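You operate a simulated robot arm through the tools that you are given. There is no shell and no other tool. Be economical: measure what you need, move in short steps, check, and stop when the job is done.

You run a simulated two-armed robot. Do the job below in one go: nothing can be reset, and whatever is moved stays where it is left.

JOB
Top up the grain jar to its black band from the tub that matches its label.
Fine: hold the jar while its lid turns, off and on; tub back, lid tight. Set down upright: what you pick out.
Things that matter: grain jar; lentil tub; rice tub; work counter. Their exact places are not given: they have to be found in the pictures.

It is judged by the outcome, as a careful person would: the job done as asked, and still so three seconds after it is handed in. It fails if anything else is knocked over, pushed out of place, dropped, spilled or broken. A push-on lid holds only when it is set on centred and level and pressed home; a screw cap is set on level and turned clockwise until tight.

ROBOT AND FRAMES
Two 6-joint arms with two-finger parallel grippers on one trunk, on a base that drives. Base frame: it is fixed to the floor where the robot stands at the start and does not move with it; the origin is under the middle of the robot, x ahead of it, y to its left, z up. Units: mm, degrees, N and s.
The left shoulder is at the start at [60, 187, 1222], the right one opposite. With the tool pointing down near the work surface each hand reaches from about 200 to 620 mm from the robot's upright axis, wherever it stands, measured 20 degrees to its own side. Places, roughly: work counter [600, 200, 900]. Payload 1.57 kg a hand.
The tool frame of a hand sits at the grasp point between the pads (the TCP): z along the fingers, y along the line on which they close. The tips reach 30 mm beyond it. Largest opening 110 mm; finger width 24, thickness 12; the body of the gripper, 48 by 112 mm, starts 78 mm behind the TCP.
Orientation is that of the tool frame in the base frame, as [roll, pitch, yaw] about the fixed x, y, z axes, in that order (R = Rz(yaw) Ry(pitch) Rx(roll)). With the fingers straight down and closing along the base's y, the tool's x points along the base's -x, its y along +y and its z along -z.

CONTROLS
- The arms move only by the tool send_rows. It takes "left_plan", "right_plan" or both (then of equal length, played together; a hand with none holds still); each is a list of rows, each an object of numbers (a shift or turn left out is 0, a gripper value left out holds the last): "dx", "dy", "dz": the shift along the tool's x, y, z in mm; "rx", "ry", "rz": the turn, a rotation vector about the tool's x, y, z in degrees. In form: [{"dx": .., "dy": .., "dz": .., "rx": .., "ry": .., "rz": ..}, ...]. A call has 1 to 8 rows; each row shifts and turns the commanded pose from where the row before left it, along the tool's axes as they then stand. "left_jaw" and "right_jaw" are, for a hand that has rows, the opening, from 0 (shut) to 1 (fully open), set as the call begins (left out, the last holds). A row lasts 0.2 s, in which the tool goes at most 50 mm and 8.6 degrees; a call with a longer step from one row to the next is refused whole, and so is a gripper value outside its range. Where a pose cannot be reached the arm comes as near as it can. A force on the tool above 40 N (or 10 N above the force at the start of the call, whichever is more), or a blocked arm, ends the call early, and 0.2 s more pass. Each finger travels about 153 mm/s and halts on what it meets, pressing with about 28 N; the grip force reading is that of the motor and also rises with nothing between the fingers. The clock runs only during rows and for 0.2 s after the last one: add rows that do not move to give the fingers time. It gives the time, the measured TCP pose, the force on the tool (base axes), the opening and the grip force at its end, in the units of the frame above (readings bear some noise), with the torque about the TCP (base axes, N m) and any sound that the robot's microphone picked up, and new pictures: "show" is both (left out), scene, wrist or none (wrist: the cameras of the hands that moved).
- Cameras (640 x 400 px; columns grow to the right, rows downward): "scene" is now at [17.6, 7.9, 1764.7]; the picture's right is [0.08, -1.00, 0.00], its down [-0.75, -0.06, -0.66] and it looks along [0.66, 0.06, -0.75] (base axes); focal length 283 px, centre (320, 200). "left" rides on the left gripper at [70, -16, -141] in its tool frame; the picture's right is [0.23, 0.97, 0.00], its down [-0.86, 0.20, -0.48] and it looks along [-0.47, 0.11, 0.88] (tool axes); focal length 222 px, centre (320, 200). "right" rides on the right gripper at [70, 16, -141] in its tool frame; the picture's right is [-0.23, 0.97, 0.00], its down [-0.86, -0.20, -0.48] and it looks along [-0.47, -0.11, 0.88] (tool axes); focal length 222 px, centre (320, 200).
- lift_body(by): slides the trunk up (or, below 0, down) by that many mm; the arms and the scene camera ride with it, the base frame stays. It gives what a move gives, with no picture.
- drive_base(legs): drives the robot by 1 to 6 legs, each [ahead, left, turn to the left] in mm, mm and degrees, along the robot's own axes; the way and the turn of a leg run together, so that a leg with both is an arc; at most 1500 mm and 180 degrees a leg. The arms and the cameras ride along, it lands a little off, and it stops where it bumps. It gives what a move gives, and a new picture of the scene camera.
- turn_head(pan, tilt): turns the head with the scene camera to pan (to the left, within 86 degrees either way) and tilt (down, from -29 to 69), counted from straight ahead of the robot. It gives what a move gives, and a new picture of the scene camera.
- locate(camera, pixels): for up to 12 pixels [column, row] of the newest picture of that camera ("zoom" is the newest enlarged one), the place [x, y, z] in the base frame of the surface seen there, good to about 3 mm. It takes no simulated time.
- enlarge(camera, box): a new picture of the part [left, top, right, bottom] of that camera's present view, enlarged. It takes no simulated time.
- hand_in(): hands the job in; it is judged then, once.

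Work in short steps. Measure before you move; look again where a grasp or a placing could have gone wrong, and mend it. You have 80 turns and 260 pictures in all, those below and enlarged ones among them. Open the grippers and draw the arms clear of the work before you hand the job in, unless the task says otherwise; then end with one line.

The tools are called after "Request:" as name(argument=value, ...) on one line, values as JSON. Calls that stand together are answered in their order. send_rows: Moves the arms, as the interface text tells. Its arguments: {"type":"object","properties":{"left_plan":{"type":"array","items":{"type":"object","properties":{"dx":{"type":"number"},"dy":{"type":"number"},"dz":{"type":"number"},"rx":{"type":"number"},"ry":{"type":"number"},"rz":{"type":"number"}}}},"left_jaw":{"type":"number"},"right_plan":{"type":"array","items":{"type":"object","properties":{"dx":{"type":"number"},"dy":{"type":"number"},"dz":{"type":"number"},"rx":{"type":"number"},"ry":{"type":"number"},"rz":{"type":"number"}}}},"right_jaw":{"type":"number"},"show":{"type":"string","enum":["both","scene","wrist","none"]}},"required":[]} The other tools are called the same way: lift_body (by) slides the trunk up or down; drive_base (legs) drives the base; turn_head (pan, tilt) turns the head that bears the scene camera; locate (camera, pixels) gives the place of the surface under pixels of a picture; enlarge (camera, box) takes an enlarged picture of a part of a camera's view; hand_in () hands the job in.

At the start:

```text
clock: 0.0
left_ee_pos: [415.9, 211.1, 1364.6]
left_tcp_rot: [-180.0, 0.0, 179.9]
left_force: [0.2, -0.3, 0.4]
left_wrist_torque: [0.0, -0.03, -0.01]
left_finger_gap: 109.8
left_finger_force: 0.1
right_ee_pos: [454.5, -210.1, 1336.2]
right_tcp_rot: [-180.0, 0.0, -179.9]
right_force: [0.4, 0.6, 0.5]
right_wrist_torque: [0.01, 0.01, 0.01]
right_finger_gap: 109.8
right_finger_force: 0.0
trunk travel left (down, up): [-850.0, 140.0]
robot x, y, heading: [0.0, -2.2, 0.1]
head pan, tilt: [4.8, 48.5]
```

scene: 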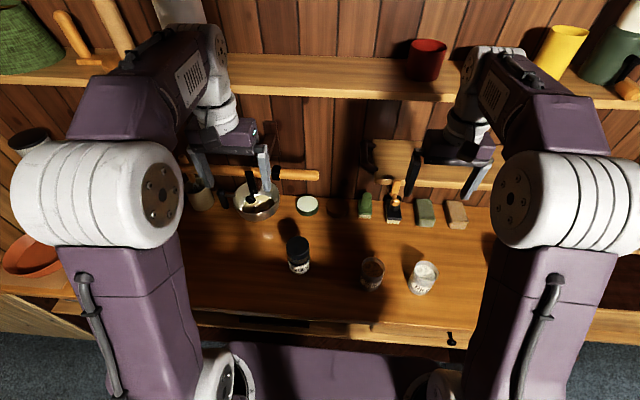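
right: 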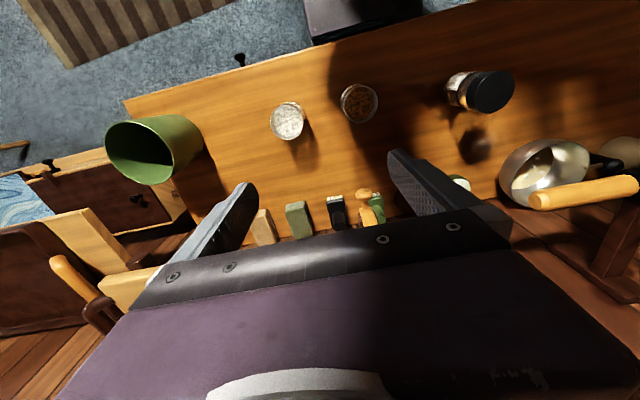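
left: 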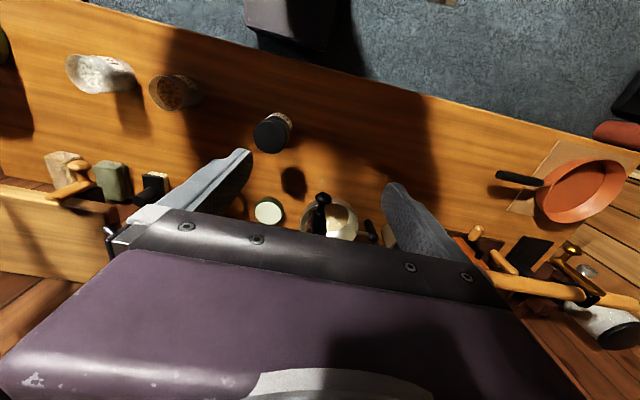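

I see the black-lidded jar at about (298,255), and two tubs at (372,273) and (423,277). I enlarge them.

Request:
enlarge(camera="scene", box=[260, 220, 460, 345])

Request:
enlarge(camera="right", box=[240, 50, 540, 237])

Request:
locate(camera="scene", pixels=[[297, 244], [300, 268], [373, 264], [372, 287], [425, 268], [421, 290], [335, 250], [307, 204], [340, 300]])

```text
3.20 times, centred on (360, 282) of scene
```

zoom: 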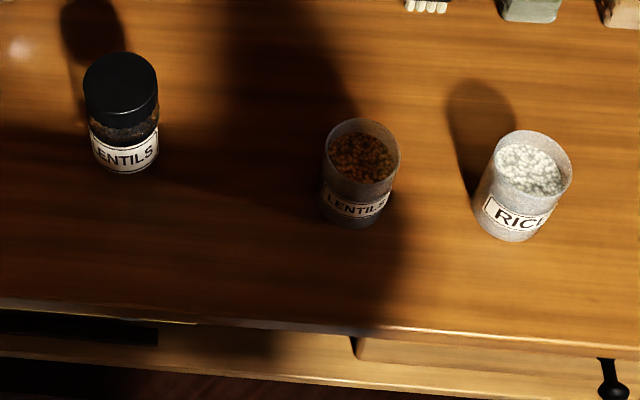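

```text
2.13 times, centred on (390, 144) of right
```

zoom: 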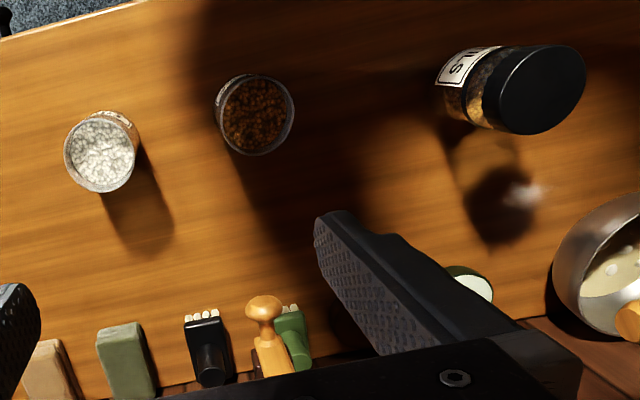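

```text
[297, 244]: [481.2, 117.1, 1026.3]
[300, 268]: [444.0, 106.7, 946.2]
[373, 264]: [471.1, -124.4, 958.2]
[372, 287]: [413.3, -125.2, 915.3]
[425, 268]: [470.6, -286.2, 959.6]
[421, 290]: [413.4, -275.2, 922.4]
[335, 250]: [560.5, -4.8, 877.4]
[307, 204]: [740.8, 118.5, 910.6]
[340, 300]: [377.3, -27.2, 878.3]
```

The tub marked LENTILS matches the jar label. I zoom tighter and measure jar and tub geometry.

Request:
enlarge(camera="scene", box=[272, 228, 328, 284])

Request:
locate(camera="scene", pixels=[[287, 246], [308, 246], [297, 238], [298, 252], [298, 258], [299, 262], [362, 266], [384, 268], [372, 258], [372, 278], [372, 283], [373, 272]])

Request:
enlarge(camera="scene", box=[344, 242, 404, 302])

```text
7.14 times, centred on (300, 256) of scene
```

zoom: 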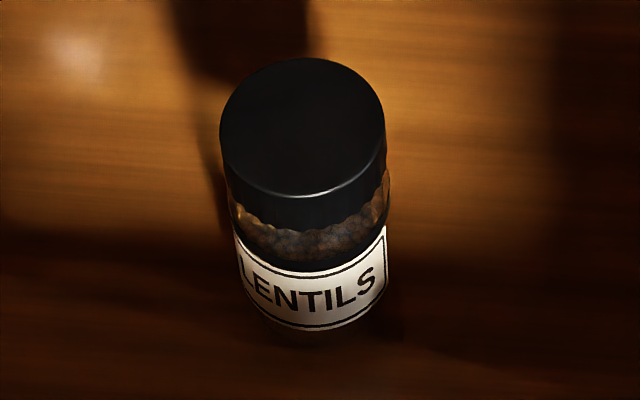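

```text
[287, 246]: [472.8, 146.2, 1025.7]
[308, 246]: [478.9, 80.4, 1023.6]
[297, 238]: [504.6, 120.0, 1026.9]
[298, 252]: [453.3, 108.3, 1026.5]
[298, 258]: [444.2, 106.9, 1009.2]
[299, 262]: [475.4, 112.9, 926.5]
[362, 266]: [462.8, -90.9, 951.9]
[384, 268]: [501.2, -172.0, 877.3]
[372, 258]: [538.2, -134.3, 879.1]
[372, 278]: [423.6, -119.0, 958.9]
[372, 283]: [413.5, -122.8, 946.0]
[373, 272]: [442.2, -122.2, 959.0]
```

```text
6.67 times, centred on (374, 272) of scene
```

zoom: 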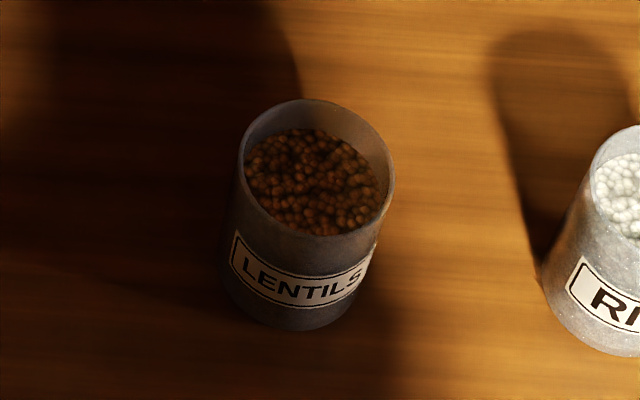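

Counter is near z 878. Jar centre is about (478,114) with lid top at 1026, and the lentil tub is at about (444,-123). I yaw the left hand -45° while lowering it, to approach the jar body from the left-front.

Request:
send_rows(left_plan=[{"rz": 7.5, "dz": 35}, {"rz": 7.5, "dz": 35}, {"rz": 7.5, "dz": 35}, {"rz": 7.5, "dz": 35}, {"rz": 7.5, "dz": 35}, {"rz": 7.5, "dz": 35}], left_jaw=1, show="none")

Request:
send_rows(left_plan=[{"ry": -7.5}, {"ry": -7.5}, {"ry": -7.5}, {"ry": -7.5}, {"ry": -7.5}, {"ry": -7.5}, {"ry": -7.5}, {"ry": -7.5}], show="both")

```text
clock: 1.4
left_ee_pos: [418.4, 211.6, 1152.5]
left_tcp_rot: [179.9, 0.0, 134.8]
left_force: [-0.1, -0.5, -0.5]
left_wrist_torque: [-0.01, 0.01, -0.01]
left_finger_gap: 109.8
left_finger_force: 0.0
right_ee_pos: [456.2, -209.6, 1336.3]
right_tcp_rot: [180.0, 0.0, -180.0]
right_force: [0.3, -0.3, -0.8]
right_wrist_torque: [0.02, 0.04, 0.0]
right_finger_gap: 110.0
right_finger_force: 0.0
trunk travel left (down, up): [-850.0, 140.0]
robot x, y, heading: [2.2, 0.3, 0.1]
head pan, tilt: [4.8, 48.5]
```

```text
clock: 3.2
left_ee_pos: [416.7, 211.3, 1155.2]
left_tcp_rot: [-180.0, 60.1, 135.1]
left_force: [0.8, 0.5, -0.1]
left_wrist_torque: [0.01, 0.01, -0.01]
left_finger_gap: 109.9
left_finger_force: 0.0
right_ee_pos: [454.2, -208.1, 1335.3]
right_tcp_rot: [-180.0, 0.0, -179.9]
right_force: [1.7, -0.1, -0.2]
right_wrist_torque: [-0.01, -0.02, 0.0]
right_finger_gap: 110.1
right_finger_force: 0.0
trunk travel left (down, up): [-850.0, 140.0]
robot x, y, heading: [-1.6, 0.3, 0.2]
head pan, tilt: [4.8, 48.5]
```

scene: 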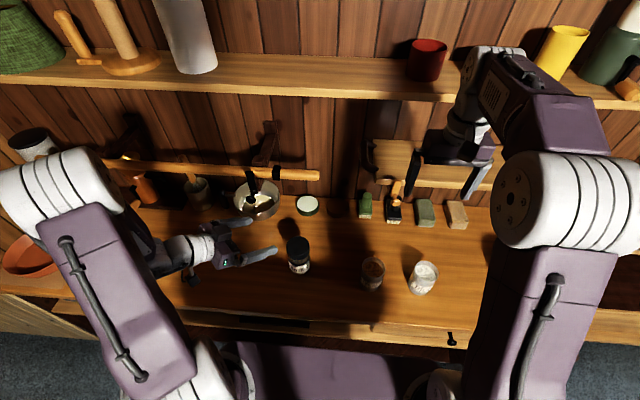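
left: 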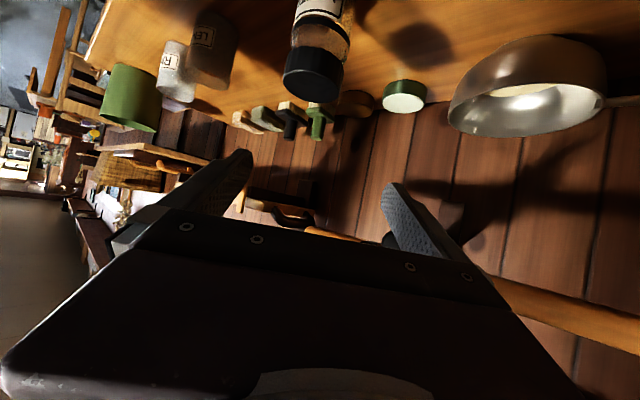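

Left hand is tilted as planned. I enlarge the jar in the left wrist view to find the band and level.

Request:
enlarge(camera="left", box=[270, 0, 370, 110])

Request:
locate(camera="left", pixels=[[318, 97], [286, 80], [345, 65], [312, 60], [320, 35], [322, 8], [325, 18]])

Request:
locate(camera="scene", pixels=[[286, 245], [310, 245], [297, 237], [298, 251], [340, 318], [340, 328], [362, 262], [383, 266], [373, 257], [371, 277]])

```text
3.64 times, centred on (320, 55) of left
```

zoom: 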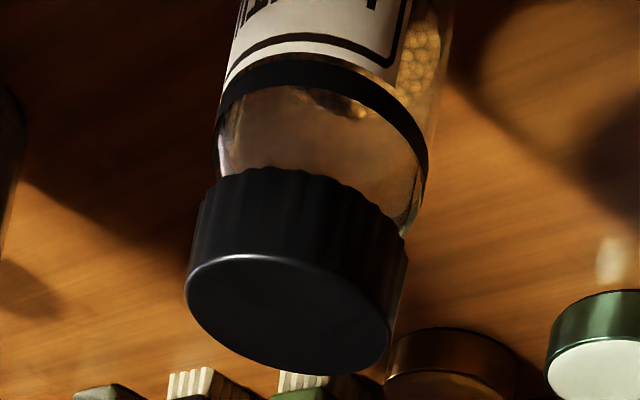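

```text
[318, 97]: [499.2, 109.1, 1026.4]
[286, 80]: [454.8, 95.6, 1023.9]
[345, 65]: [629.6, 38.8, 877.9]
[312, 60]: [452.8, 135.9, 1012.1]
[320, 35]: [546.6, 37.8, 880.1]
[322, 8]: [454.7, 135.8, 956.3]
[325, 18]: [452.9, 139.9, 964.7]
```

```text
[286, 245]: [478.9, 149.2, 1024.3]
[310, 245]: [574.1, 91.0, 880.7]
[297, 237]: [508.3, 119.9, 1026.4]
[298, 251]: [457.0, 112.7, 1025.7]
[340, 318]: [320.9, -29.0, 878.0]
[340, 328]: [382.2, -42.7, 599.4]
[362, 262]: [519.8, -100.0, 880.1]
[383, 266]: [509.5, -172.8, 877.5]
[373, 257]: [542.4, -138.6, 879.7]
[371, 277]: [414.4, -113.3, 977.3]
```

Band sits near z 963, below the lid and above the label. I move the left hand to the pre-grasp, 130 mm out along its pointing axis, aiming at (477,115,925).

Request:
send_rows(left_plan=[{"dx": 36, "dy": -6.4, "dz": 20}, {"dx": 36, "dy": -6.4, "dz": 20}, {"dx": 36, "dy": -6.4, "dz": 20}, {"dx": 36, "dy": -6.4, "dz": 20}, {}], show="both")

```text
clock: 4.4
left_ee_pos: [465.6, 251.0, 1042.0]
left_tcp_rot: [-179.3, 59.9, 135.3]
left_force: [0.2, -0.3, 0.4]
left_wrist_torque: [0.01, 0.01, -0.01]
left_finger_gap: 109.9
left_finger_force: 0.0
left hand out of reach, approached as far as the arm can: row 1, 2, 3, 4
right_ee_pos: [454.4, -209.0, 1335.7]
right_tcp_rot: [-180.0, -0.1, -180.0]
right_force: [0.4, -0.6, -0.9]
right_wrist_torque: [-0.01, -0.01, -0.02]
right_finger_gap: 110.1
right_finger_force: 0.1
trunk travel left (down, up): [-850.0, 140.0]
robot x, y, heading: [-1.6, -1.3, -0.1]
head pan, tilt: [4.8, 48.5]
```

scene: 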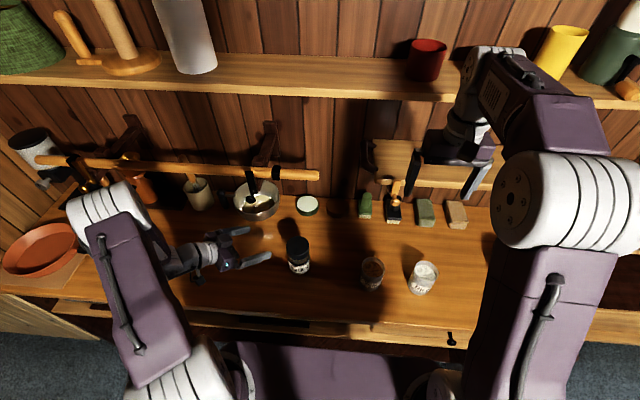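
left: 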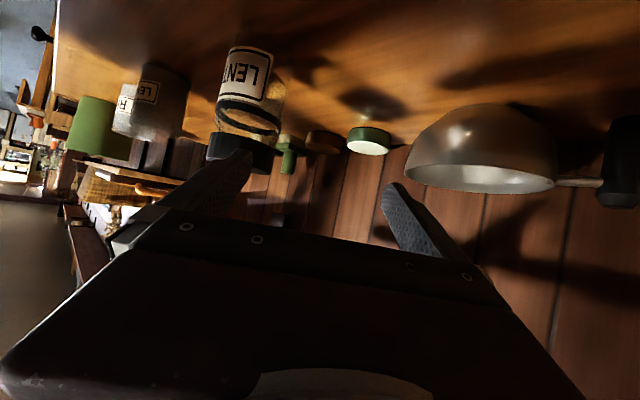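

Out of reach (wrist too near the shoulder). A more sideways approach (azimuth -75°) keeps the wrist further out, so I rotate the left hand -30° about vertical.

Request:
send_rows(left_plan=[{"rx": 6.5, "rz": 3.75}, {"rx": 6.5, "rz": 3.75}, {"rx": 6.5, "rz": 3.75}, {"rx": 6.5, "rz": 3.75}, {}], show="none")

```text
clock: 5.6
left_ee_pos: [466.4, 249.9, 1041.8]
left_tcp_rot: [-179.9, 60.1, 104.9]
left_force: [-0.6, -0.2, 0.1]
left_wrist_torque: [0.0, 0.0, -0.02]
left_finger_gap: 109.9
left_finger_force: 0.0
right_ee_pos: [454.3, -208.3, 1336.5]
right_tcp_rot: [180.0, 0.0, 180.0]
right_force: [0.2, 0.5, -0.3]
right_wrist_torque: [0.0, -0.02, -0.07]
right_finger_gap: 110.0
right_finger_force: 0.1
trunk travel left (down, up): [-850.0, 140.0]
robot x, y, heading: [1.0, 3.3, 0.3]
head pan, tilt: [4.8, 48.5]
```

Rotated as wanted. I move to the new pre-grasp (448,224,990).

Request:
send_rows(left_plan=[{"dx": 17.4, "dy": -12, "dz": 21.9}, {"dx": 17.4, "dy": -12, "dz": 21.9}, {}])

```text
clock: 6.4
left_ee_pos: [448.1, 224.7, 986.5]
left_tcp_rot: [179.9, 59.9, 104.9]
left_force: [-0.9, -0.4, -0.5]
left_wrist_torque: [-0.03, -0.05, 0.0]
left_finger_gap: 110.2
left_finger_force: 0.0
right_ee_pos: [454.9, -209.2, 1336.0]
right_tcp_rot: [179.9, 0.0, 180.0]
right_force: [0.1, -0.8, 0.0]
right_wrist_torque: [-0.02, 0.01, -0.03]
right_finger_gap: 109.9
right_finger_force: 0.1
trunk travel left (down, up): [-850.0, 140.0]
robot x, y, heading: [0.6, 0.1, 0.0]
head pan, tilt: [4.8, 48.5]
```

scene: 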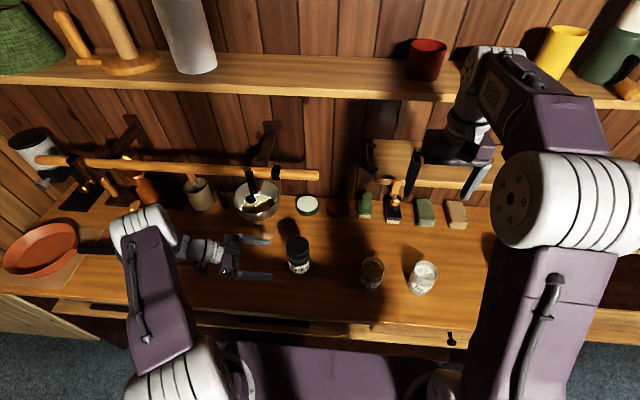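
left: 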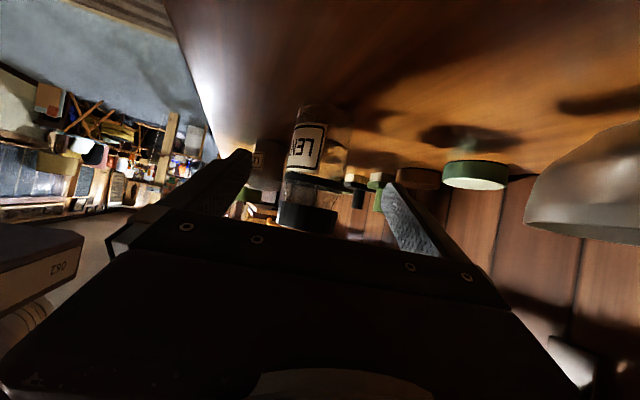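

Jar is laterally centred between the fingers. I advance 129 mm along the tool axis.

Request:
send_rows(left_plan=[{"dz": 32, "dx": -1}, {"dz": 32, "dx": -1}, {"dz": 32, "dx": -1}, {"dz": 31}, {}])

Request:
enlarge(camera="scene", box=[230, 210, 340, 300])

```text
clock: 7.6
left_ee_pos: [477.0, 117.1, 928.1]
left_tcp_rot: [180.0, 60.1, 105.0]
left_force: [-0.1, 0.1, 0.0]
left_wrist_torque: [-0.01, 0.01, 0.01]
left_finger_gap: 109.8
left_finger_force: 0.0
right_ee_pos: [454.3, -208.6, 1336.4]
right_tcp_rot: [-179.9, -0.1, 180.0]
right_force: [-0.8, -0.2, -1.5]
right_wrist_torque: [0.03, 0.02, 0.02]
right_finger_gap: 109.8
right_finger_force: 0.0
trunk travel left (down, up): [-850.0, 140.0]
robot x, y, heading: [0.8, 1.5, -0.0]
head pan, tilt: [4.8, 48.5]
```

scene: 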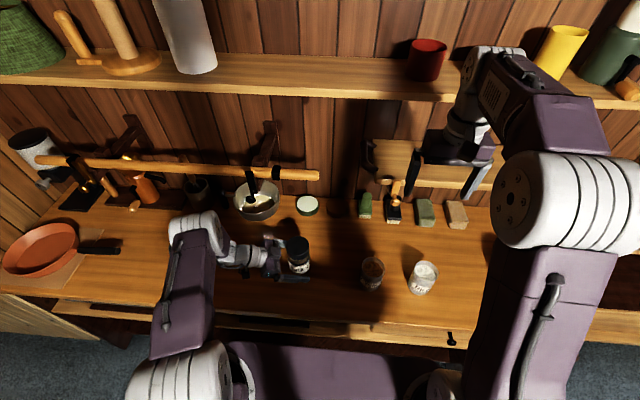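
left: 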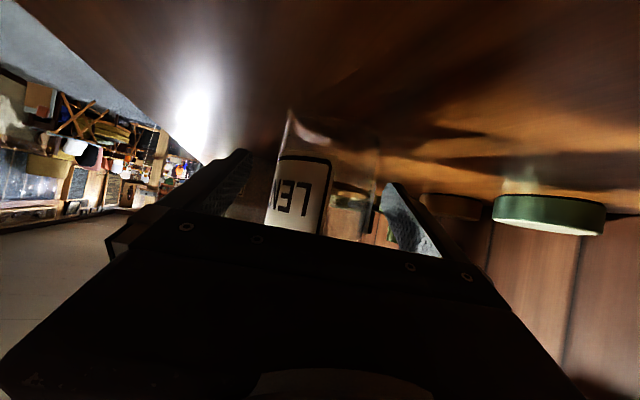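

```text
4.44 times, centred on (285, 255) of scene
```

zoom: 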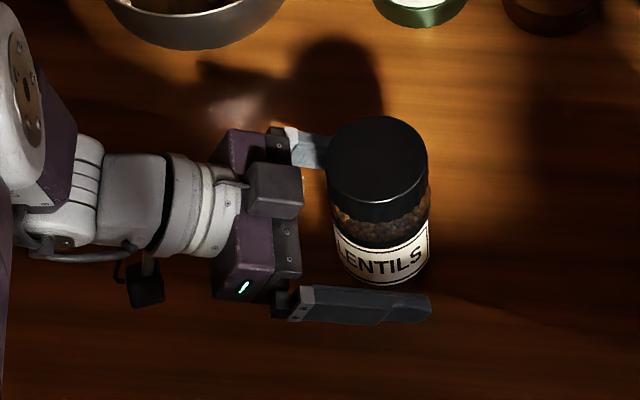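

Fingers straddle the jar below the band. I close the left gripper on it.

Request:
send_rows(left_plan=[{}, {}, {}, {}], left_jaw=0, show="none")

Request:
send_rows(right_plan=[{"dy": 46, "dx": -3}, {"dy": 46, "dx": -3}, {"dy": 46, "dx": -3}, {"dy": 46, "dx": -3}, {"dy": 46, "dx": -3}, {"dy": 46, "dx": -3}, {"dy": 46, "dx": -4}, {}], right_jaw=1, show="scene")

```text
clock: 8.6
left_ee_pos: [476.6, 115.6, 928.1]
left_tcp_rot: [180.0, 60.0, 105.0]
left_force: [0.2, -0.9, 1.1]
left_wrist_torque: [0.05, 0.02, 0.02]
left_finger_gap: 66.7
left_finger_force: 28.0
right_ee_pos: [454.7, -209.3, 1336.1]
right_tcp_rot: [-180.0, -0.1, -180.0]
right_force: [-0.2, 0.0, -0.4]
right_wrist_torque: [0.0, 0.02, 0.01]
right_finger_gap: 110.2
right_finger_force: 0.1
trunk travel left (down, up): [-850.0, 140.0]
robot x, y, heading: [-2.0, -4.0, 0.1]
head pan, tilt: [4.8, 48.5]
```

```text
clock: 10.4
left_ee_pos: [476.6, 116.6, 928.3]
left_tcp_rot: [180.0, 60.1, 105.0]
left_force: [-0.8, -1.2, -0.2]
left_wrist_torque: [0.02, 0.0, 0.01]
left_finger_gap: 66.4
left_finger_force: 28.0
right_ee_pos: [462.6, 77.6, 1327.0]
right_tcp_rot: [180.0, 0.0, 180.0]
right_force: [-0.4, -0.3, 0.9]
right_wrist_torque: [0.01, 0.03, 0.04]
right_finger_gap: 110.3
right_finger_force: 0.1
right hand out of reach, approached as far as the arm can: row 6, 7
trunk travel left (down, up): [-850.0, 140.0]
robot x, y, heading: [-0.5, 0.9, 0.3]
head pan, tilt: [4.8, 48.5]
```

scene: 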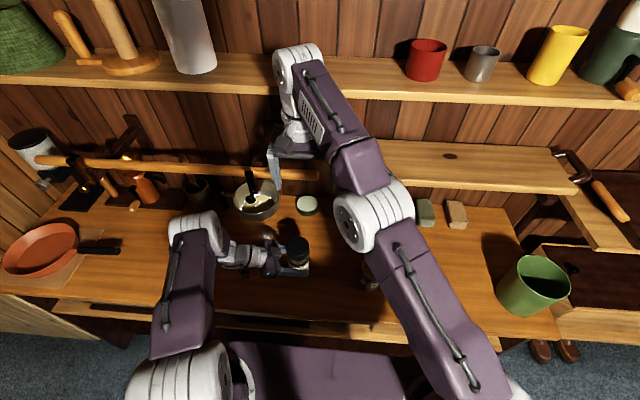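

The left grip holds the jar (66.5 mm). The right hand hit a reach limit up high, so I descend while yawing it -90° in total, so it closes along x.

Request:
send_rows(right_plan=[{"dz": 30, "rz": 8.2}, {"dz": 30, "rz": 8.2}, {"dz": 30, "rz": 8.2}, {"dz": 30, "rz": 8.2}, {"dz": 30, "rz": 8.2}, {"dz": 30, "rz": 8.2}, {"dz": 20, "rz": 8.2}, {"rz": 8.2}], show="none")

Request:
send_rows(right_plan=[{"rz": 8.2}, {"rz": 8.2}, {"rz": 8}, {}], show="none")

```text
clock: 12.2
left_ee_pos: [476.6, 116.8, 928.0]
left_tcp_rot: [180.0, 60.0, 105.0]
left_force: [-1.2, -0.1, -0.8]
left_wrist_torque: [0.03, 0.05, 0.04]
left_finger_gap: 66.5
left_finger_force: 28.3
right_ee_pos: [458.7, 82.1, 1125.3]
right_tcp_rot: [180.0, 0.0, 114.3]
right_force: [-0.7, -0.1, -0.1]
right_wrist_torque: [0.03, -0.01, -0.02]
right_finger_gap: 109.7
right_finger_force: 0.2
trunk travel left (down, up): [-850.0, 140.0]
robot x, y, heading: [2.1, -1.0, -0.0]
head pan, tilt: [4.8, 48.5]
```

```text
clock: 13.2
left_ee_pos: [476.7, 115.8, 928.5]
left_tcp_rot: [-180.0, 60.0, 105.0]
left_force: [-1.3, 1.0, -0.1]
left_wrist_torque: [0.07, 0.06, -0.02]
left_finger_gap: 66.5
left_finger_force: 27.5
right_ee_pos: [457.8, 81.4, 1126.1]
right_tcp_rot: [-180.0, 0.0, 90.0]
right_force: [0.5, -0.2, -0.2]
right_wrist_torque: [0.02, 0.01, 0.03]
right_finger_gap: 110.1
right_finger_force: 0.0
trunk travel left (down, up): [-850.0, 140.0]
robot x, y, heading: [-3.3, -0.1, -0.0]
head pan, tilt: [4.8, 48.5]
```

Now I measure the lid position, and the left wrist/forearm for clearance.

Request:
locate(camera="scene", pixels=[[297, 244], [289, 246], [307, 246], [298, 239], [298, 250], [240, 250], [210, 220], [195, 240], [225, 245]])

Request:
send_rows(right_plan=[{"dx": 17, "dy": 10}, {"dx": 17, "dy": 9}, {}])

```text
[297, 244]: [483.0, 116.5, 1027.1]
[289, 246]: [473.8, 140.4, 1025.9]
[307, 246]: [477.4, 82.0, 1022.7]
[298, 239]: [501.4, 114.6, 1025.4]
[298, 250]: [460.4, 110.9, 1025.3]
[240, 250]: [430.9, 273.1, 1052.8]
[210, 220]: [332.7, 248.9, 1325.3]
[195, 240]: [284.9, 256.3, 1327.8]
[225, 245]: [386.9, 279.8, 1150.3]
```

```text
clock: 14.0
left_ee_pos: [476.7, 116.3, 928.7]
left_tcp_rot: [180.0, 60.0, 105.1]
left_force: [-0.7, -0.4, 0.8]
left_wrist_torque: [-0.03, 0.14, 0.01]
left_finger_gap: 66.5
left_finger_force: 28.2
right_ee_pos: [477.1, 117.5, 1126.9]
right_tcp_rot: [180.0, 0.1, 90.0]
right_force: [0.4, -1.4, -0.1]
right_wrist_torque: [0.02, 0.02, -0.01]
right_finger_gap: 109.9
right_finger_force: 0.1
trunk travel left (down, up): [-850.0, 140.0]
robot x, y, heading: [2.5, 0.5, 0.0]
head pan, tilt: [4.8, 48.5]
```

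scene: 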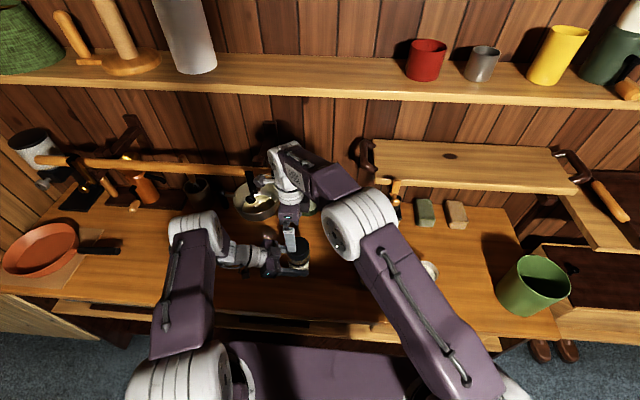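
right: 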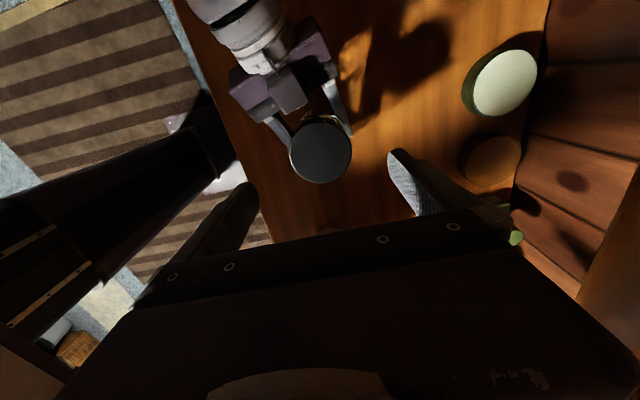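

Lid centre (477,115). I lower the right hand to TCP z≈1026 with open jaws around the lid.

Request:
send_rows(right_plan=[{"dz": 34, "dx": -1.5}, {"dz": 34}, {"dz": 32}, {}], show="wrist")

Request:
enlarge(camera="scene", box=[240, 200, 350, 290])

```text
clock: 15.0
left_ee_pos: [477.4, 116.5, 929.3]
left_tcp_rot: [180.0, 60.0, 104.8]
left_force: [0.3, 1.0, 0.5]
left_wrist_torque: [0.07, 0.04, 0.0]
left_finger_gap: 66.5
left_finger_force: 28.0
right_ee_pos: [476.2, 115.7, 1027.0]
right_tcp_rot: [-180.0, 0.0, 90.1]
right_force: [-0.6, 0.1, -1.1]
right_wrist_torque: [-0.01, 0.01, 0.05]
right_finger_gap: 110.1
right_finger_force: 0.1
trunk travel left (down, up): [-850.0, 140.0]
robot x, y, heading: [-4.3, 0.2, 0.3]
head pan, tilt: [4.8, 48.5]
```

right: 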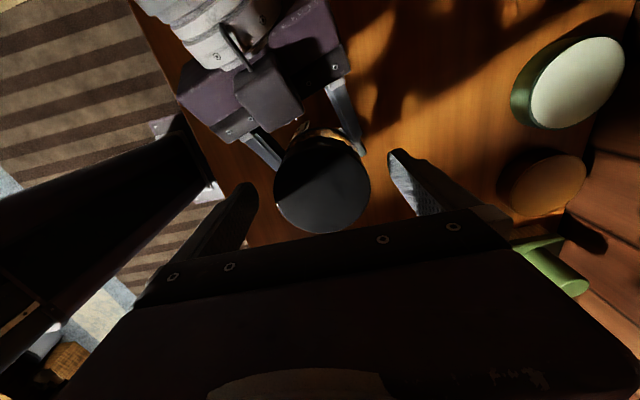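

```text
4.44 times, centred on (295, 245) of scene
```

zoom: 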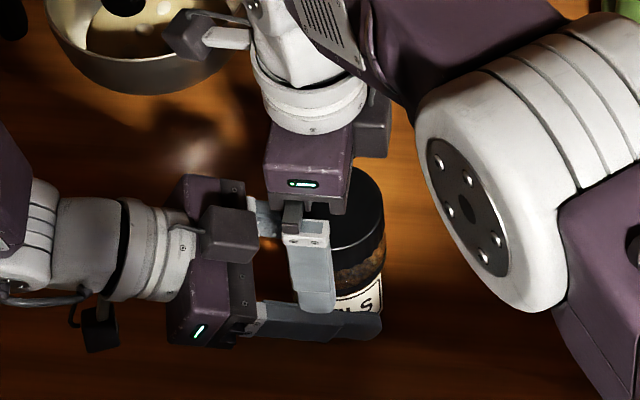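

Fingers are around the lid with nothing touching. I close the right gripper and check its reading.

Request:
send_rows(right_plan=[{}, {}, {}], right_jaw=0, show="none")

Request:
send_rows(right_plan=[{"rz": -8}, {"rz": -8}, {"rz": -8}], show="none")

```text
clock: 15.8
left_ee_pos: [476.4, 115.5, 928.7]
left_tcp_rot: [180.0, 60.0, 104.9]
left_force: [-7.4, 0.6, 3.7]
left_wrist_torque: [0.17, -0.58, -0.03]
left_finger_gap: 66.5
left_finger_force: 27.8
right_ee_pos: [476.5, 115.4, 1026.3]
right_tcp_rot: [179.8, 0.0, 90.0]
right_force: [6.6, -0.5, -3.2]
right_wrist_torque: [-0.02, -0.06, 0.07]
right_finger_gap: 68.9
right_finger_force: 28.2
trunk travel left (down, up): [-850.0, 140.0]
robot x, y, heading: [2.7, -3.0, -0.2]
head pan, tilt: [4.8, 48.5]
```

```text
clock: 16.6
left_ee_pos: [476.1, 115.5, 928.2]
left_tcp_rot: [179.9, 60.0, 105.1]
left_force: [0.1, -4.4, 0.3]
left_wrist_torque: [0.32, 0.15, 0.05]
left_finger_gap: 66.2
left_finger_force: 27.9
right_ee_pos: [475.2, 115.2, 1027.3]
right_tcp_rot: [-179.9, 0.0, 114.0]
right_force: [0.4, 3.9, -0.3]
right_wrist_torque: [0.12, -0.1, -0.01]
right_finger_gap: 68.5
right_finger_force: 28.2
trunk travel left (down, up): [-850.0, 140.0]
robot x, y, heading: [0.0, 4.2, -0.2]
head pan, tilt: [4.8, 48.5]
```

The lid turned 24° with low torque. I continue unscrewing.

Request:
send_rows(right_plan=[{"rz": -8.4}, {"rz": -8.4}, {"rz": -8.4}, {"rz": -8.4}, {"rz": -8.4}, {"rz": -8.4}, {"rz": -8.4}, {"rz": -8.4}], show="none")

Request:
enlarge(camera="right", box=[220, 100, 420, 240])

```text
clock: 18.4
left_ee_pos: [477.6, 116.3, 927.2]
left_tcp_rot: [179.7, 60.0, 105.0]
left_force: [19.9, 3.7, -6.1]
left_wrist_torque: [-0.34, 1.06, 0.09]
left_finger_gap: 66.6
left_finger_force: 28.2
right_ee_pos: [477.0, 113.9, 1026.7]
right_tcp_rot: [-179.9, -0.1, -178.7]
right_force: [-16.5, -5.2, 17.2]
right_wrist_torque: [-0.22, 0.1, -0.05]
right_finger_gap: 68.5
right_finger_force: 27.8
trunk travel left (down, up): [-850.0, 140.0]
robot x, y, heading: [-1.3, 0.2, 0.1]
head pan, tilt: [4.8, 48.5]
```

```text
2.86 times, centred on (320, 170) of right
```

zoom: 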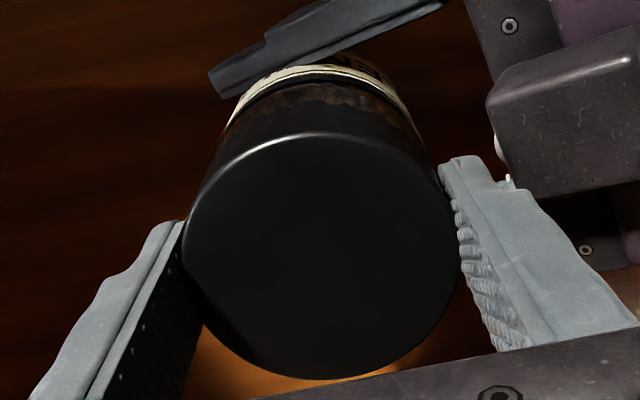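

Upward force of 17 N suggests the lid is rising, so I relieve by 1 mm upward and sideways, then continue 68°.

Request:
send_rows(right_plan=[{"dz": -1, "dx": 0.8}, {"rz": -8.4, "dz": -0.1}, {"rz": -8.4, "dz": -0.1}, {"rz": -8.4, "dz": -0.1}, {"rz": -8.4, "dz": -0.1}, {"rz": -8.4, "dz": -0.1}, {"rz": -8.4, "dz": -0.1}, {"rz": -8.4, "dz": -0.1}], show="wrist")

```text
clock: 20.2
left_ee_pos: [475.8, 116.2, 928.3]
left_tcp_rot: [180.0, 60.0, 104.9]
left_force: [4.2, 16.4, 4.7]
left_wrist_torque: [-0.53, 0.32, -0.02]
left_finger_gap: 66.3
left_finger_force: 28.0
right_ee_pos: [476.2, 114.4, 1027.4]
right_tcp_rot: [-180.0, -0.1, -119.8]
right_force: [-2.7, -15.8, 2.9]
right_wrist_torque: [-0.7, -0.09, -0.03]
right_finger_gap: 68.7
right_finger_force: 28.2
trunk travel left (down, up): [-850.0, 140.0]
robot x, y, heading: [-0.7, -1.7, -0.3]
head pan, tilt: [4.8, 48.5]
```

right: 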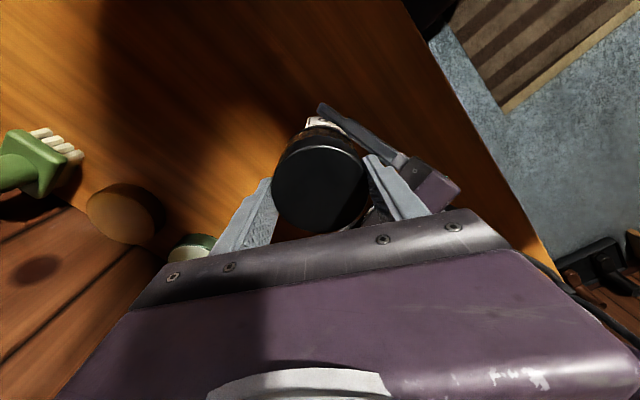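

150° unscrewed; the lateral force follows the tool (lid slightly off-centre in the grip). I relieve it with +1.5 mm along tool x and continue.

Request:
send_rows(right_plan=[{"dx": 1.5}, {"rz": -8.4, "dz": -0.1}, {"rz": -8.4, "dz": -0.1}, {"rz": -8.4, "dz": -0.1}, {"rz": -8.4, "dz": -0.1}, {"rz": -8.4, "dz": -0.1}, {"rz": -8.4, "dz": -0.1}], show="wrist")

Request:
enlarge(camera="scene", box=[240, 200, 350, 290])

```text
clock: 21.8
left_ee_pos: [477.7, 115.7, 928.1]
left_tcp_rot: [179.9, 60.1, 104.8]
left_force: [-5.6, 3.0, 10.1]
left_wrist_torque: [0.51, -0.89, -0.08]
left_finger_gap: 66.3
left_finger_force: 28.2
right_ee_pos: [475.4, 113.3, 1028.9]
right_tcp_rot: [-179.9, 0.1, -69.4]
right_force: [7.8, -0.4, -3.3]
right_wrist_torque: [-0.2, 0.11, -0.03]
right_finger_gap: 68.6
right_finger_force: 27.9
trunk travel left (down, up): [-850.0, 140.0]
robot x, y, heading: [0.3, -0.9, -0.2]
head pan, tilt: [4.8, 48.5]
```

right: 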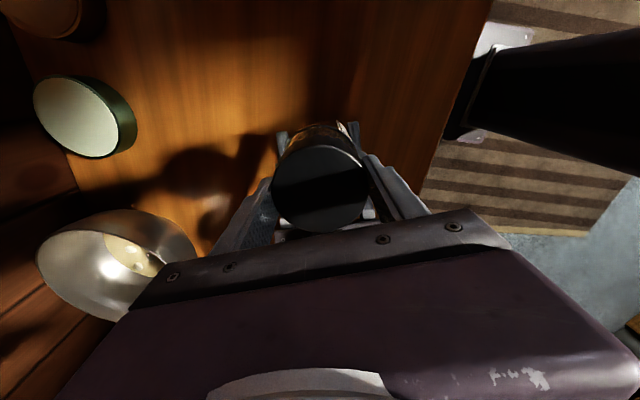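

```text
4.44 times, centred on (295, 245) of scene
```

zoom: 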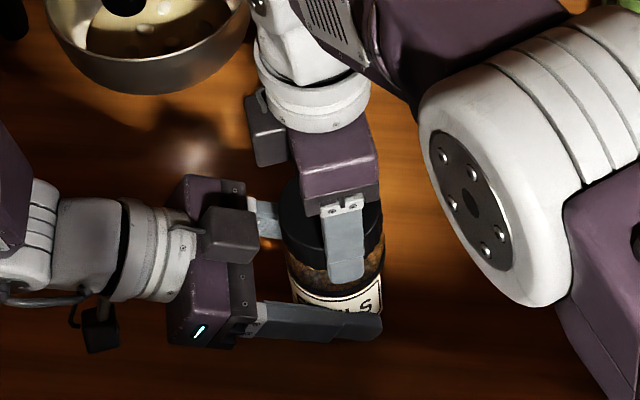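

200° so far. I continue another 66° if the wrist allows.

Request:
send_rows(right_plan=[{"rz": -8.3}, {"rz": -8.3}, {"rz": -8.3}, {"rz": -8.3}, {"rz": -8.3}, {"rz": -8.3}, {"rz": -8.3}, {"rz": -8.3}], show="none")

Request:
send_rows(right_plan=[{"dz": -1}, {"dz": -1}], show="wrist")

```text
clock: 23.6
left_ee_pos: [475.1, 114.6, 927.9]
left_tcp_rot: [180.0, 59.9, 105.1]
left_force: [-3.9, -11.5, -2.2]
left_wrist_torque: [0.78, -0.44, 0.08]
left_finger_gap: 66.7
left_finger_force: 27.9
right_ee_pos: [476.2, 113.8, 1028.4]
right_tcp_rot: [-180.0, -0.1, -3.1]
right_force: [3.5, 8.6, 11.9]
right_wrist_torque: [0.1, 0.41, -0.01]
right_finger_gap: 68.5
right_finger_force: 27.9
trunk travel left (down, up): [-850.0, 140.0]
robot x, y, heading: [0.9, 0.8, 0.0]
head pan, tilt: [4.8, 48.5]
```

```text
clock: 24.2
left_ee_pos: [474.7, 116.2, 927.5]
left_tcp_rot: [-180.0, 60.0, 104.9]
left_force: [-11.9, -10.0, 1.0]
left_wrist_torque: [0.7, -0.82, 0.01]
left_finger_gap: 66.3
left_finger_force: 27.4
right_ee_pos: [476.0, 112.8, 1029.6]
right_tcp_rot: [-180.0, -0.1, -3.3]
right_force: [11.3, 9.2, -2.7]
right_wrist_torque: [0.22, -0.18, 0.02]
right_finger_gap: 68.8
right_finger_force: 28.0
trunk travel left (down, up): [-850.0, 140.0]
robot x, y, heading: [0.4, -2.4, -0.0]
head pan, tilt: [4.8, 48.5]
```

right: 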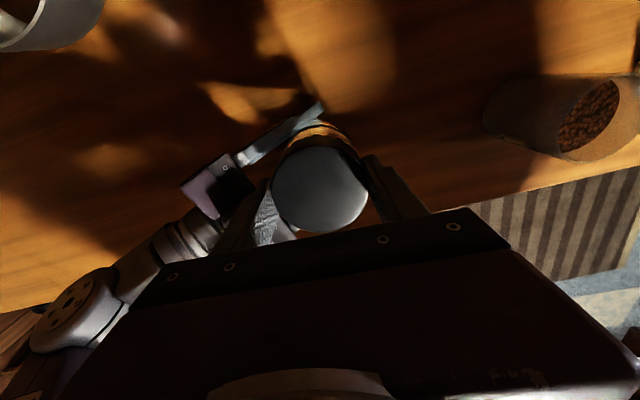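

267° turned, still threaded. I relieve the lateral force and continue 60°.

Request:
send_rows(right_plan=[{"dx": 1, "dy": -0.8}, {"rz": -8.4}, {"rz": -8.4}, {"rz": -8.4}, {"rz": -8.4}, {"rz": -8.4}, {"rz": -8.4}, {"rz": -8.4}], show="none")

Request:
send_rows(right_plan=[{"dz": -1}, {"dz": -1}], show="none")

```text
clock: 25.5
left_ee_pos: [474.3, 118.4, 927.2]
left_tcp_rot: [179.9, 60.0, 104.7]
left_force: [-0.9, 1.9, 0.0]
left_wrist_torque: [-0.37, -0.01, 0.01]
left_finger_gap: 66.0
left_finger_force: 27.9
right_ee_pos: [473.0, 121.5, 1031.3]
right_tcp_rot: [178.3, -0.6, 30.8]
right_force: [1.9, -3.8, 2.1]
right_wrist_torque: [0.02, 0.03, -0.03]
right_finger_gap: 68.2
right_finger_force: 27.9
right hand out of reach, approached as far as the arm can: row 5, 6
trunk travel left (down, up): [-850.0, 140.0]
robot x, y, heading: [0.1, -1.8, -0.1]
head pan, tilt: [4.8, 48.5]
stopped in row 6 (left hand): the force on the tool passed its limit (the readings are from after the stop); the commanded pose is now the measured one
```

```text
clock: 26.1
left_ee_pos: [474.3, 117.8, 928.1]
left_tcp_rot: [180.0, 60.2, 104.8]
left_force: [-6.1, 8.3, 7.0]
left_wrist_torque: [-0.38, -0.25, 0.15]
left_finger_gap: 66.5
left_finger_force: 27.8
right_ee_pos: [472.9, 120.5, 1031.5]
right_tcp_rot: [178.2, -0.5, 30.9]
right_force: [6.2, -9.7, -7.5]
right_wrist_torque: [-0.58, -0.23, -0.1]
right_finger_gap: 68.3
right_finger_force: 28.2
trunk travel left (down, up): [-850.0, 140.0]
robot x, y, heading: [-0.9, 0.1, -0.1]
head pan, tilt: [4.8, 48.5]
```

The wrist limit is reached at about yaw 30°. I release the lid, raise a little and look before regripping.

Request:
send_rows(right_plan=[{}, {}, {}, {"dz": -20}, {"dz": -35}, {"dz": -35}, {"rx": 1.8}], right_jaw=1, show="both")

Request:
enlarge(camera="scene", box=[240, 200, 350, 290])

```text
clock: 26.8
left_ee_pos: [474.1, 120.0, 927.1]
left_tcp_rot: [179.6, 59.9, 104.8]
left_force: [-13.1, 26.2, 2.2]
left_wrist_torque: [-1.63, -1.12, 0.23]
left_finger_gap: 66.5
left_finger_force: 28.3
right_ee_pos: [475.6, 115.8, 1033.6]
right_tcp_rot: [177.8, -0.5, 30.7]
right_force: [13.8, -23.0, 5.1]
right_wrist_torque: [-0.37, -0.25, -0.34]
right_finger_gap: 85.9
right_finger_force: 0.0
trunk travel left (down, up): [-850.0, 140.0]
robot x, y, heading: [0.8, 1.9, 0.1]
head pan, tilt: [4.8, 48.5]
stopped in row 3 (left hand): the force on the tool passed its limit (the readings are from after the stop); the commanded pose is now the measured one
```

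scene: 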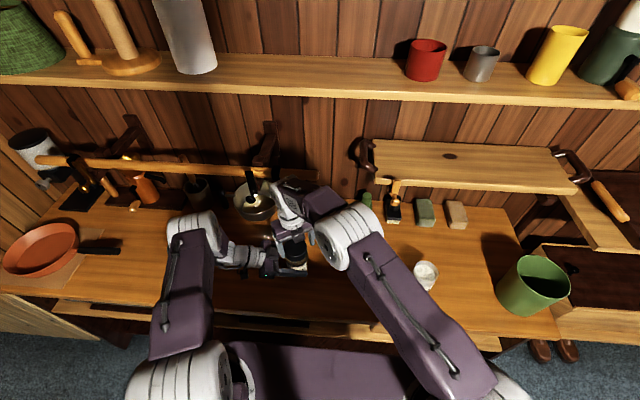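
right: 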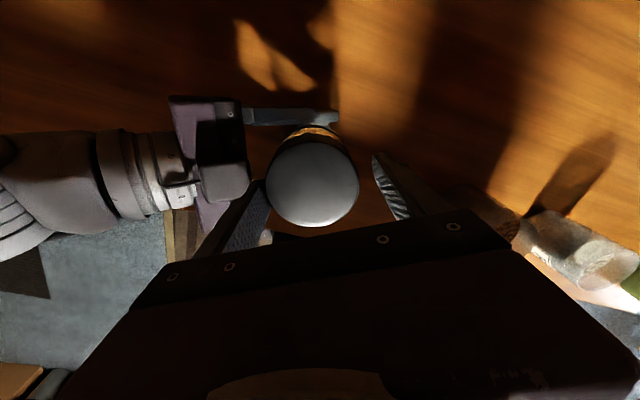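

```text
4.44 times, centred on (295, 245) of scene
```

zoom: 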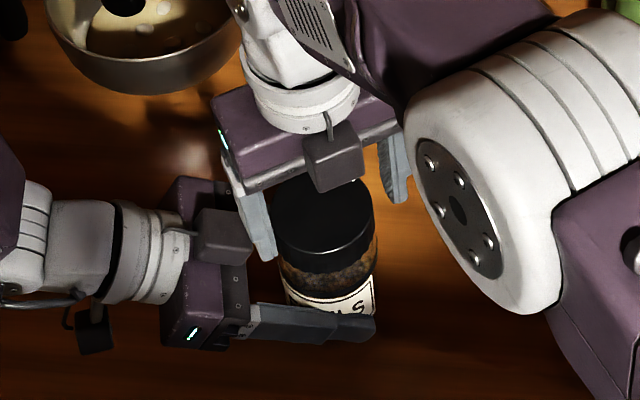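

The opening finger pressed against the left gripper's box; I narrow the jaw a bit and rise straight up.

Request:
send_rows(right_plan=[{}, {"dz": -15}, {"dz": -30}, {"dz": -40}, {}], right_jaw=0.72, show="both")

Request:
enlarge(camera="scene", box=[240, 200, 350, 290])

```text
clock: 28.0
left_ee_pos: [475.2, 118.9, 927.6]
left_tcp_rot: [179.9, 59.9, 104.9]
left_force: [1.0, 0.1, 2.6]
left_wrist_torque: [0.14, 0.04, -0.04]
left_finger_gap: 66.5
left_finger_force: 28.2
right_ee_pos: [471.9, 117.7, 1118.5]
right_tcp_rot: [178.0, -0.5, 30.8]
right_force: [-0.1, 0.2, -0.2]
right_wrist_torque: [0.03, -0.01, -0.01]
right_finger_gap: 79.1
right_finger_force: 0.1
trunk travel left (down, up): [-850.0, 140.0]
robot x, y, heading: [-2.8, -0.3, 0.1]
head pan, tilt: [4.8, 48.5]
```

scene: 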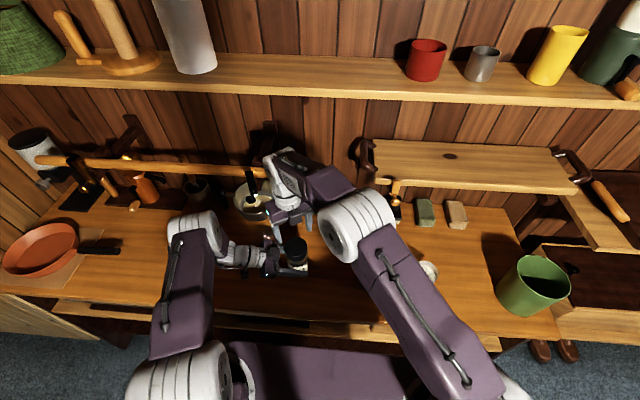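
right: 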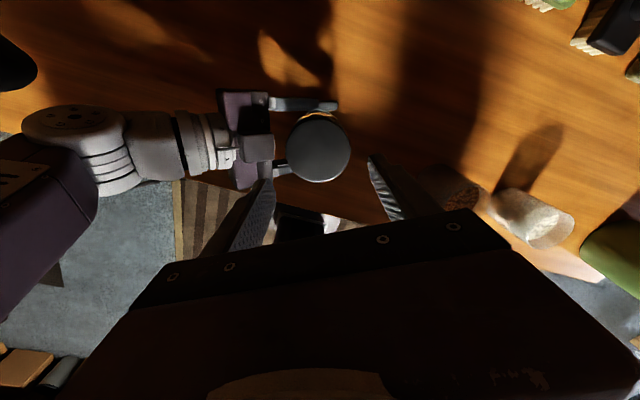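

```text
4.44 times, centred on (295, 245) of scene
```

zoom: 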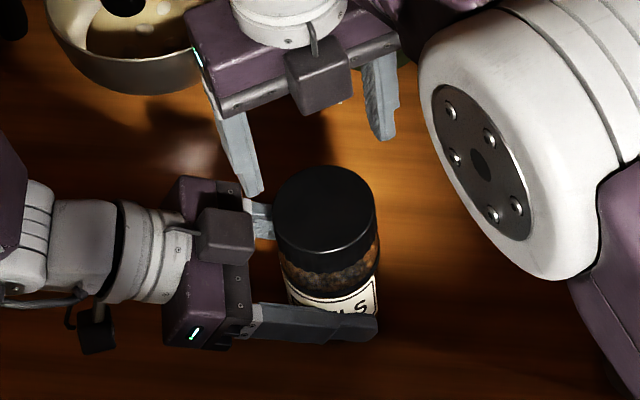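

The lid is standing free at (325,215) in the zoom. I level the tool and rewind the wrist clockwise by 141°, and re-measure the lid.

Request:
locate(camera="zoom", pixels=[[325, 215], [276, 205], [374, 215], [325, 168], [325, 258], [325, 275], [330, 265]])

Request:
send_rows(right_plan=[{"rx": 2, "ry": -0.5}, {"rz": 8.5}, {"rz": 8.5}, {"rz": 8.5}, {"rz": 8.5}, {"rz": 8.5}, {"rz": 8.5}, {"rz": 8.5}], right_jaw=1, show="none")

Request:
send_rows(right_plan=[{"rz": 8.5}, {"rz": 8.5}, {"rz": 8.5}, {"rz": 8.5}, {"rz": 8.5}, {"rz": 8.5}, {"rz": 8.5}, {}], show="none")

```text
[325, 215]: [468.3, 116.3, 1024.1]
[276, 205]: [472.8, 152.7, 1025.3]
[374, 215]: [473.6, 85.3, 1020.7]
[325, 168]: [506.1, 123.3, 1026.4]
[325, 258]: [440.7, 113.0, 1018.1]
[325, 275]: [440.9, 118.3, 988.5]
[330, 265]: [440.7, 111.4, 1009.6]
```

```text
clock: 29.8
left_ee_pos: [474.7, 118.7, 926.8]
left_tcp_rot: [179.8, 60.0, 104.7]
left_force: [1.4, -0.5, 3.5]
left_wrist_torque: [0.16, 0.03, -0.02]
left_finger_gap: 66.3
left_finger_force: 27.6
right_ee_pos: [467.8, 125.6, 1118.7]
right_tcp_rot: [180.0, 0.0, -28.8]
right_force: [1.1, -0.2, 0.4]
right_wrist_torque: [0.01, -0.02, 0.0]
right_finger_gap: 110.1
right_finger_force: 0.0
right hand out of reach, approached as far as the arm can: row 1
trunk travel left (down, up): [-850.0, 140.0]
robot x, y, heading: [3.3, 1.7, 0.1]
head pan, tilt: [4.8, 48.5]
```

```text
clock: 31.6
left_ee_pos: [474.0, 118.8, 928.5]
left_tcp_rot: [179.8, 60.0, 104.8]
left_force: [0.2, 0.6, 2.8]
left_wrist_torque: [0.17, 0.06, -0.01]
left_finger_gap: 66.6
left_finger_force: 28.1
right_ee_pos: [467.8, 125.8, 1118.3]
right_tcp_rot: [180.0, -0.1, -88.2]
right_force: [-0.9, 0.0, 0.1]
right_wrist_torque: [0.01, 0.01, 0.0]
right_finger_gap: 110.1
right_finger_force: 0.1
trunk travel left (down, up): [-850.0, 140.0]
robot x, y, heading: [-0.4, 0.7, -0.1]
head pan, tilt: [4.8, 48.5]
```

Lid centre is now about (473.5,118). I rotate a bit further, centre and descend to z≈1027.

Request:
send_rows(right_plan=[{"dx": 7.8, "dy": -5.7}, {"rz": 8.3, "dz": 30}, {"rz": 8.3, "dz": 30}, {"rz": 8.3, "dz": 31}, {}], show="wrist")

Request:
enlarge(camera="right", box=[220, 100, 420, 240])

```text
clock: 32.8
left_ee_pos: [473.1, 119.1, 927.9]
left_tcp_rot: [179.8, 60.0, 104.8]
left_force: [0.1, -1.0, 2.9]
left_wrist_torque: [0.13, 0.04, -0.05]
left_finger_gap: 66.6
left_finger_force: 28.0
right_ee_pos: [473.4, 118.7, 1027.9]
right_tcp_rot: [-180.0, -0.1, -113.2]
right_force: [0.2, 0.5, 0.1]
right_wrist_torque: [-0.01, -0.03, 0.03]
right_finger_gap: 110.0
right_finger_force: 0.2
trunk travel left (down, up): [-850.0, 140.0]
robot x, y, heading: [-0.0, -2.4, 0.2]
head pan, tilt: [4.8, 48.5]
```

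right: 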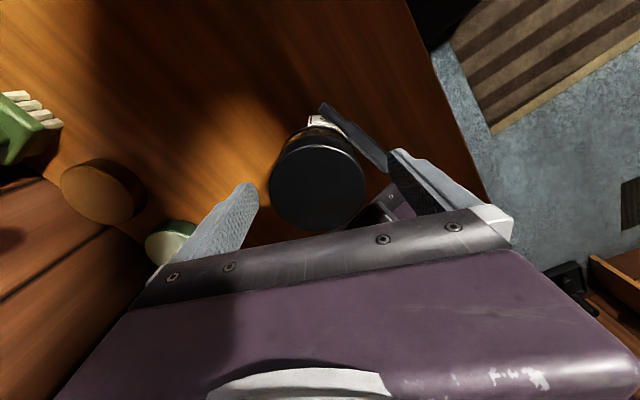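

```text
2.86 times, centred on (320, 170) of right
```

zoom: 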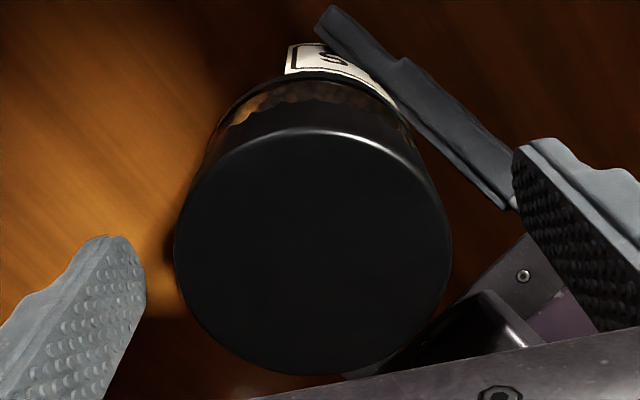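

Fingers straddle the lid. I close and read the side force.

Request:
send_rows(right_plan=[{}, {}, {}], right_jaw=0, show="none")

Request:
send_rows(right_plan=[{"rz": -8}, {"rz": -8}, {"rz": -8}, {"rz": -8}], show="none")

```text
clock: 33.6
left_ee_pos: [475.5, 119.0, 928.2]
left_tcp_rot: [179.9, 60.1, 104.8]
left_force: [-4.4, 2.2, 4.7]
left_wrist_torque: [0.09, -0.36, -0.07]
left_finger_gap: 66.5
left_finger_force: 28.3
right_ee_pos: [472.5, 119.0, 1029.1]
right_tcp_rot: [-179.9, -0.1, -113.2]
right_force: [5.9, -2.4, -0.2]
right_wrist_torque: [-0.05, -0.13, 0.03]
right_finger_gap: 69.1
right_finger_force: 27.8
trunk travel left (down, up): [-850.0, 140.0]
robot x, y, heading: [-2.0, -0.7, -0.1]
head pan, tilt: [4.8, 48.5]
```

```text
clock: 34.6
left_ee_pos: [474.7, 119.5, 928.4]
left_tcp_rot: [179.9, 60.0, 104.8]
left_force: [-8.1, 0.6, 6.1]
left_wrist_torque: [0.38, -0.84, 0.07]
left_finger_gap: 66.6
left_finger_force: 27.4
right_ee_pos: [473.0, 118.9, 1027.8]
right_tcp_rot: [-179.9, 0.1, -81.0]
right_force: [11.8, 1.4, 1.5]
right_wrist_torque: [0.01, -0.19, -0.16]
right_finger_gap: 69.3
right_finger_force: 28.3
trunk travel left (down, up): [-850.0, 140.0]
robot x, y, heading: [-2.3, -0.7, 0.1]
head pan, tilt: [4.8, 48.5]
```

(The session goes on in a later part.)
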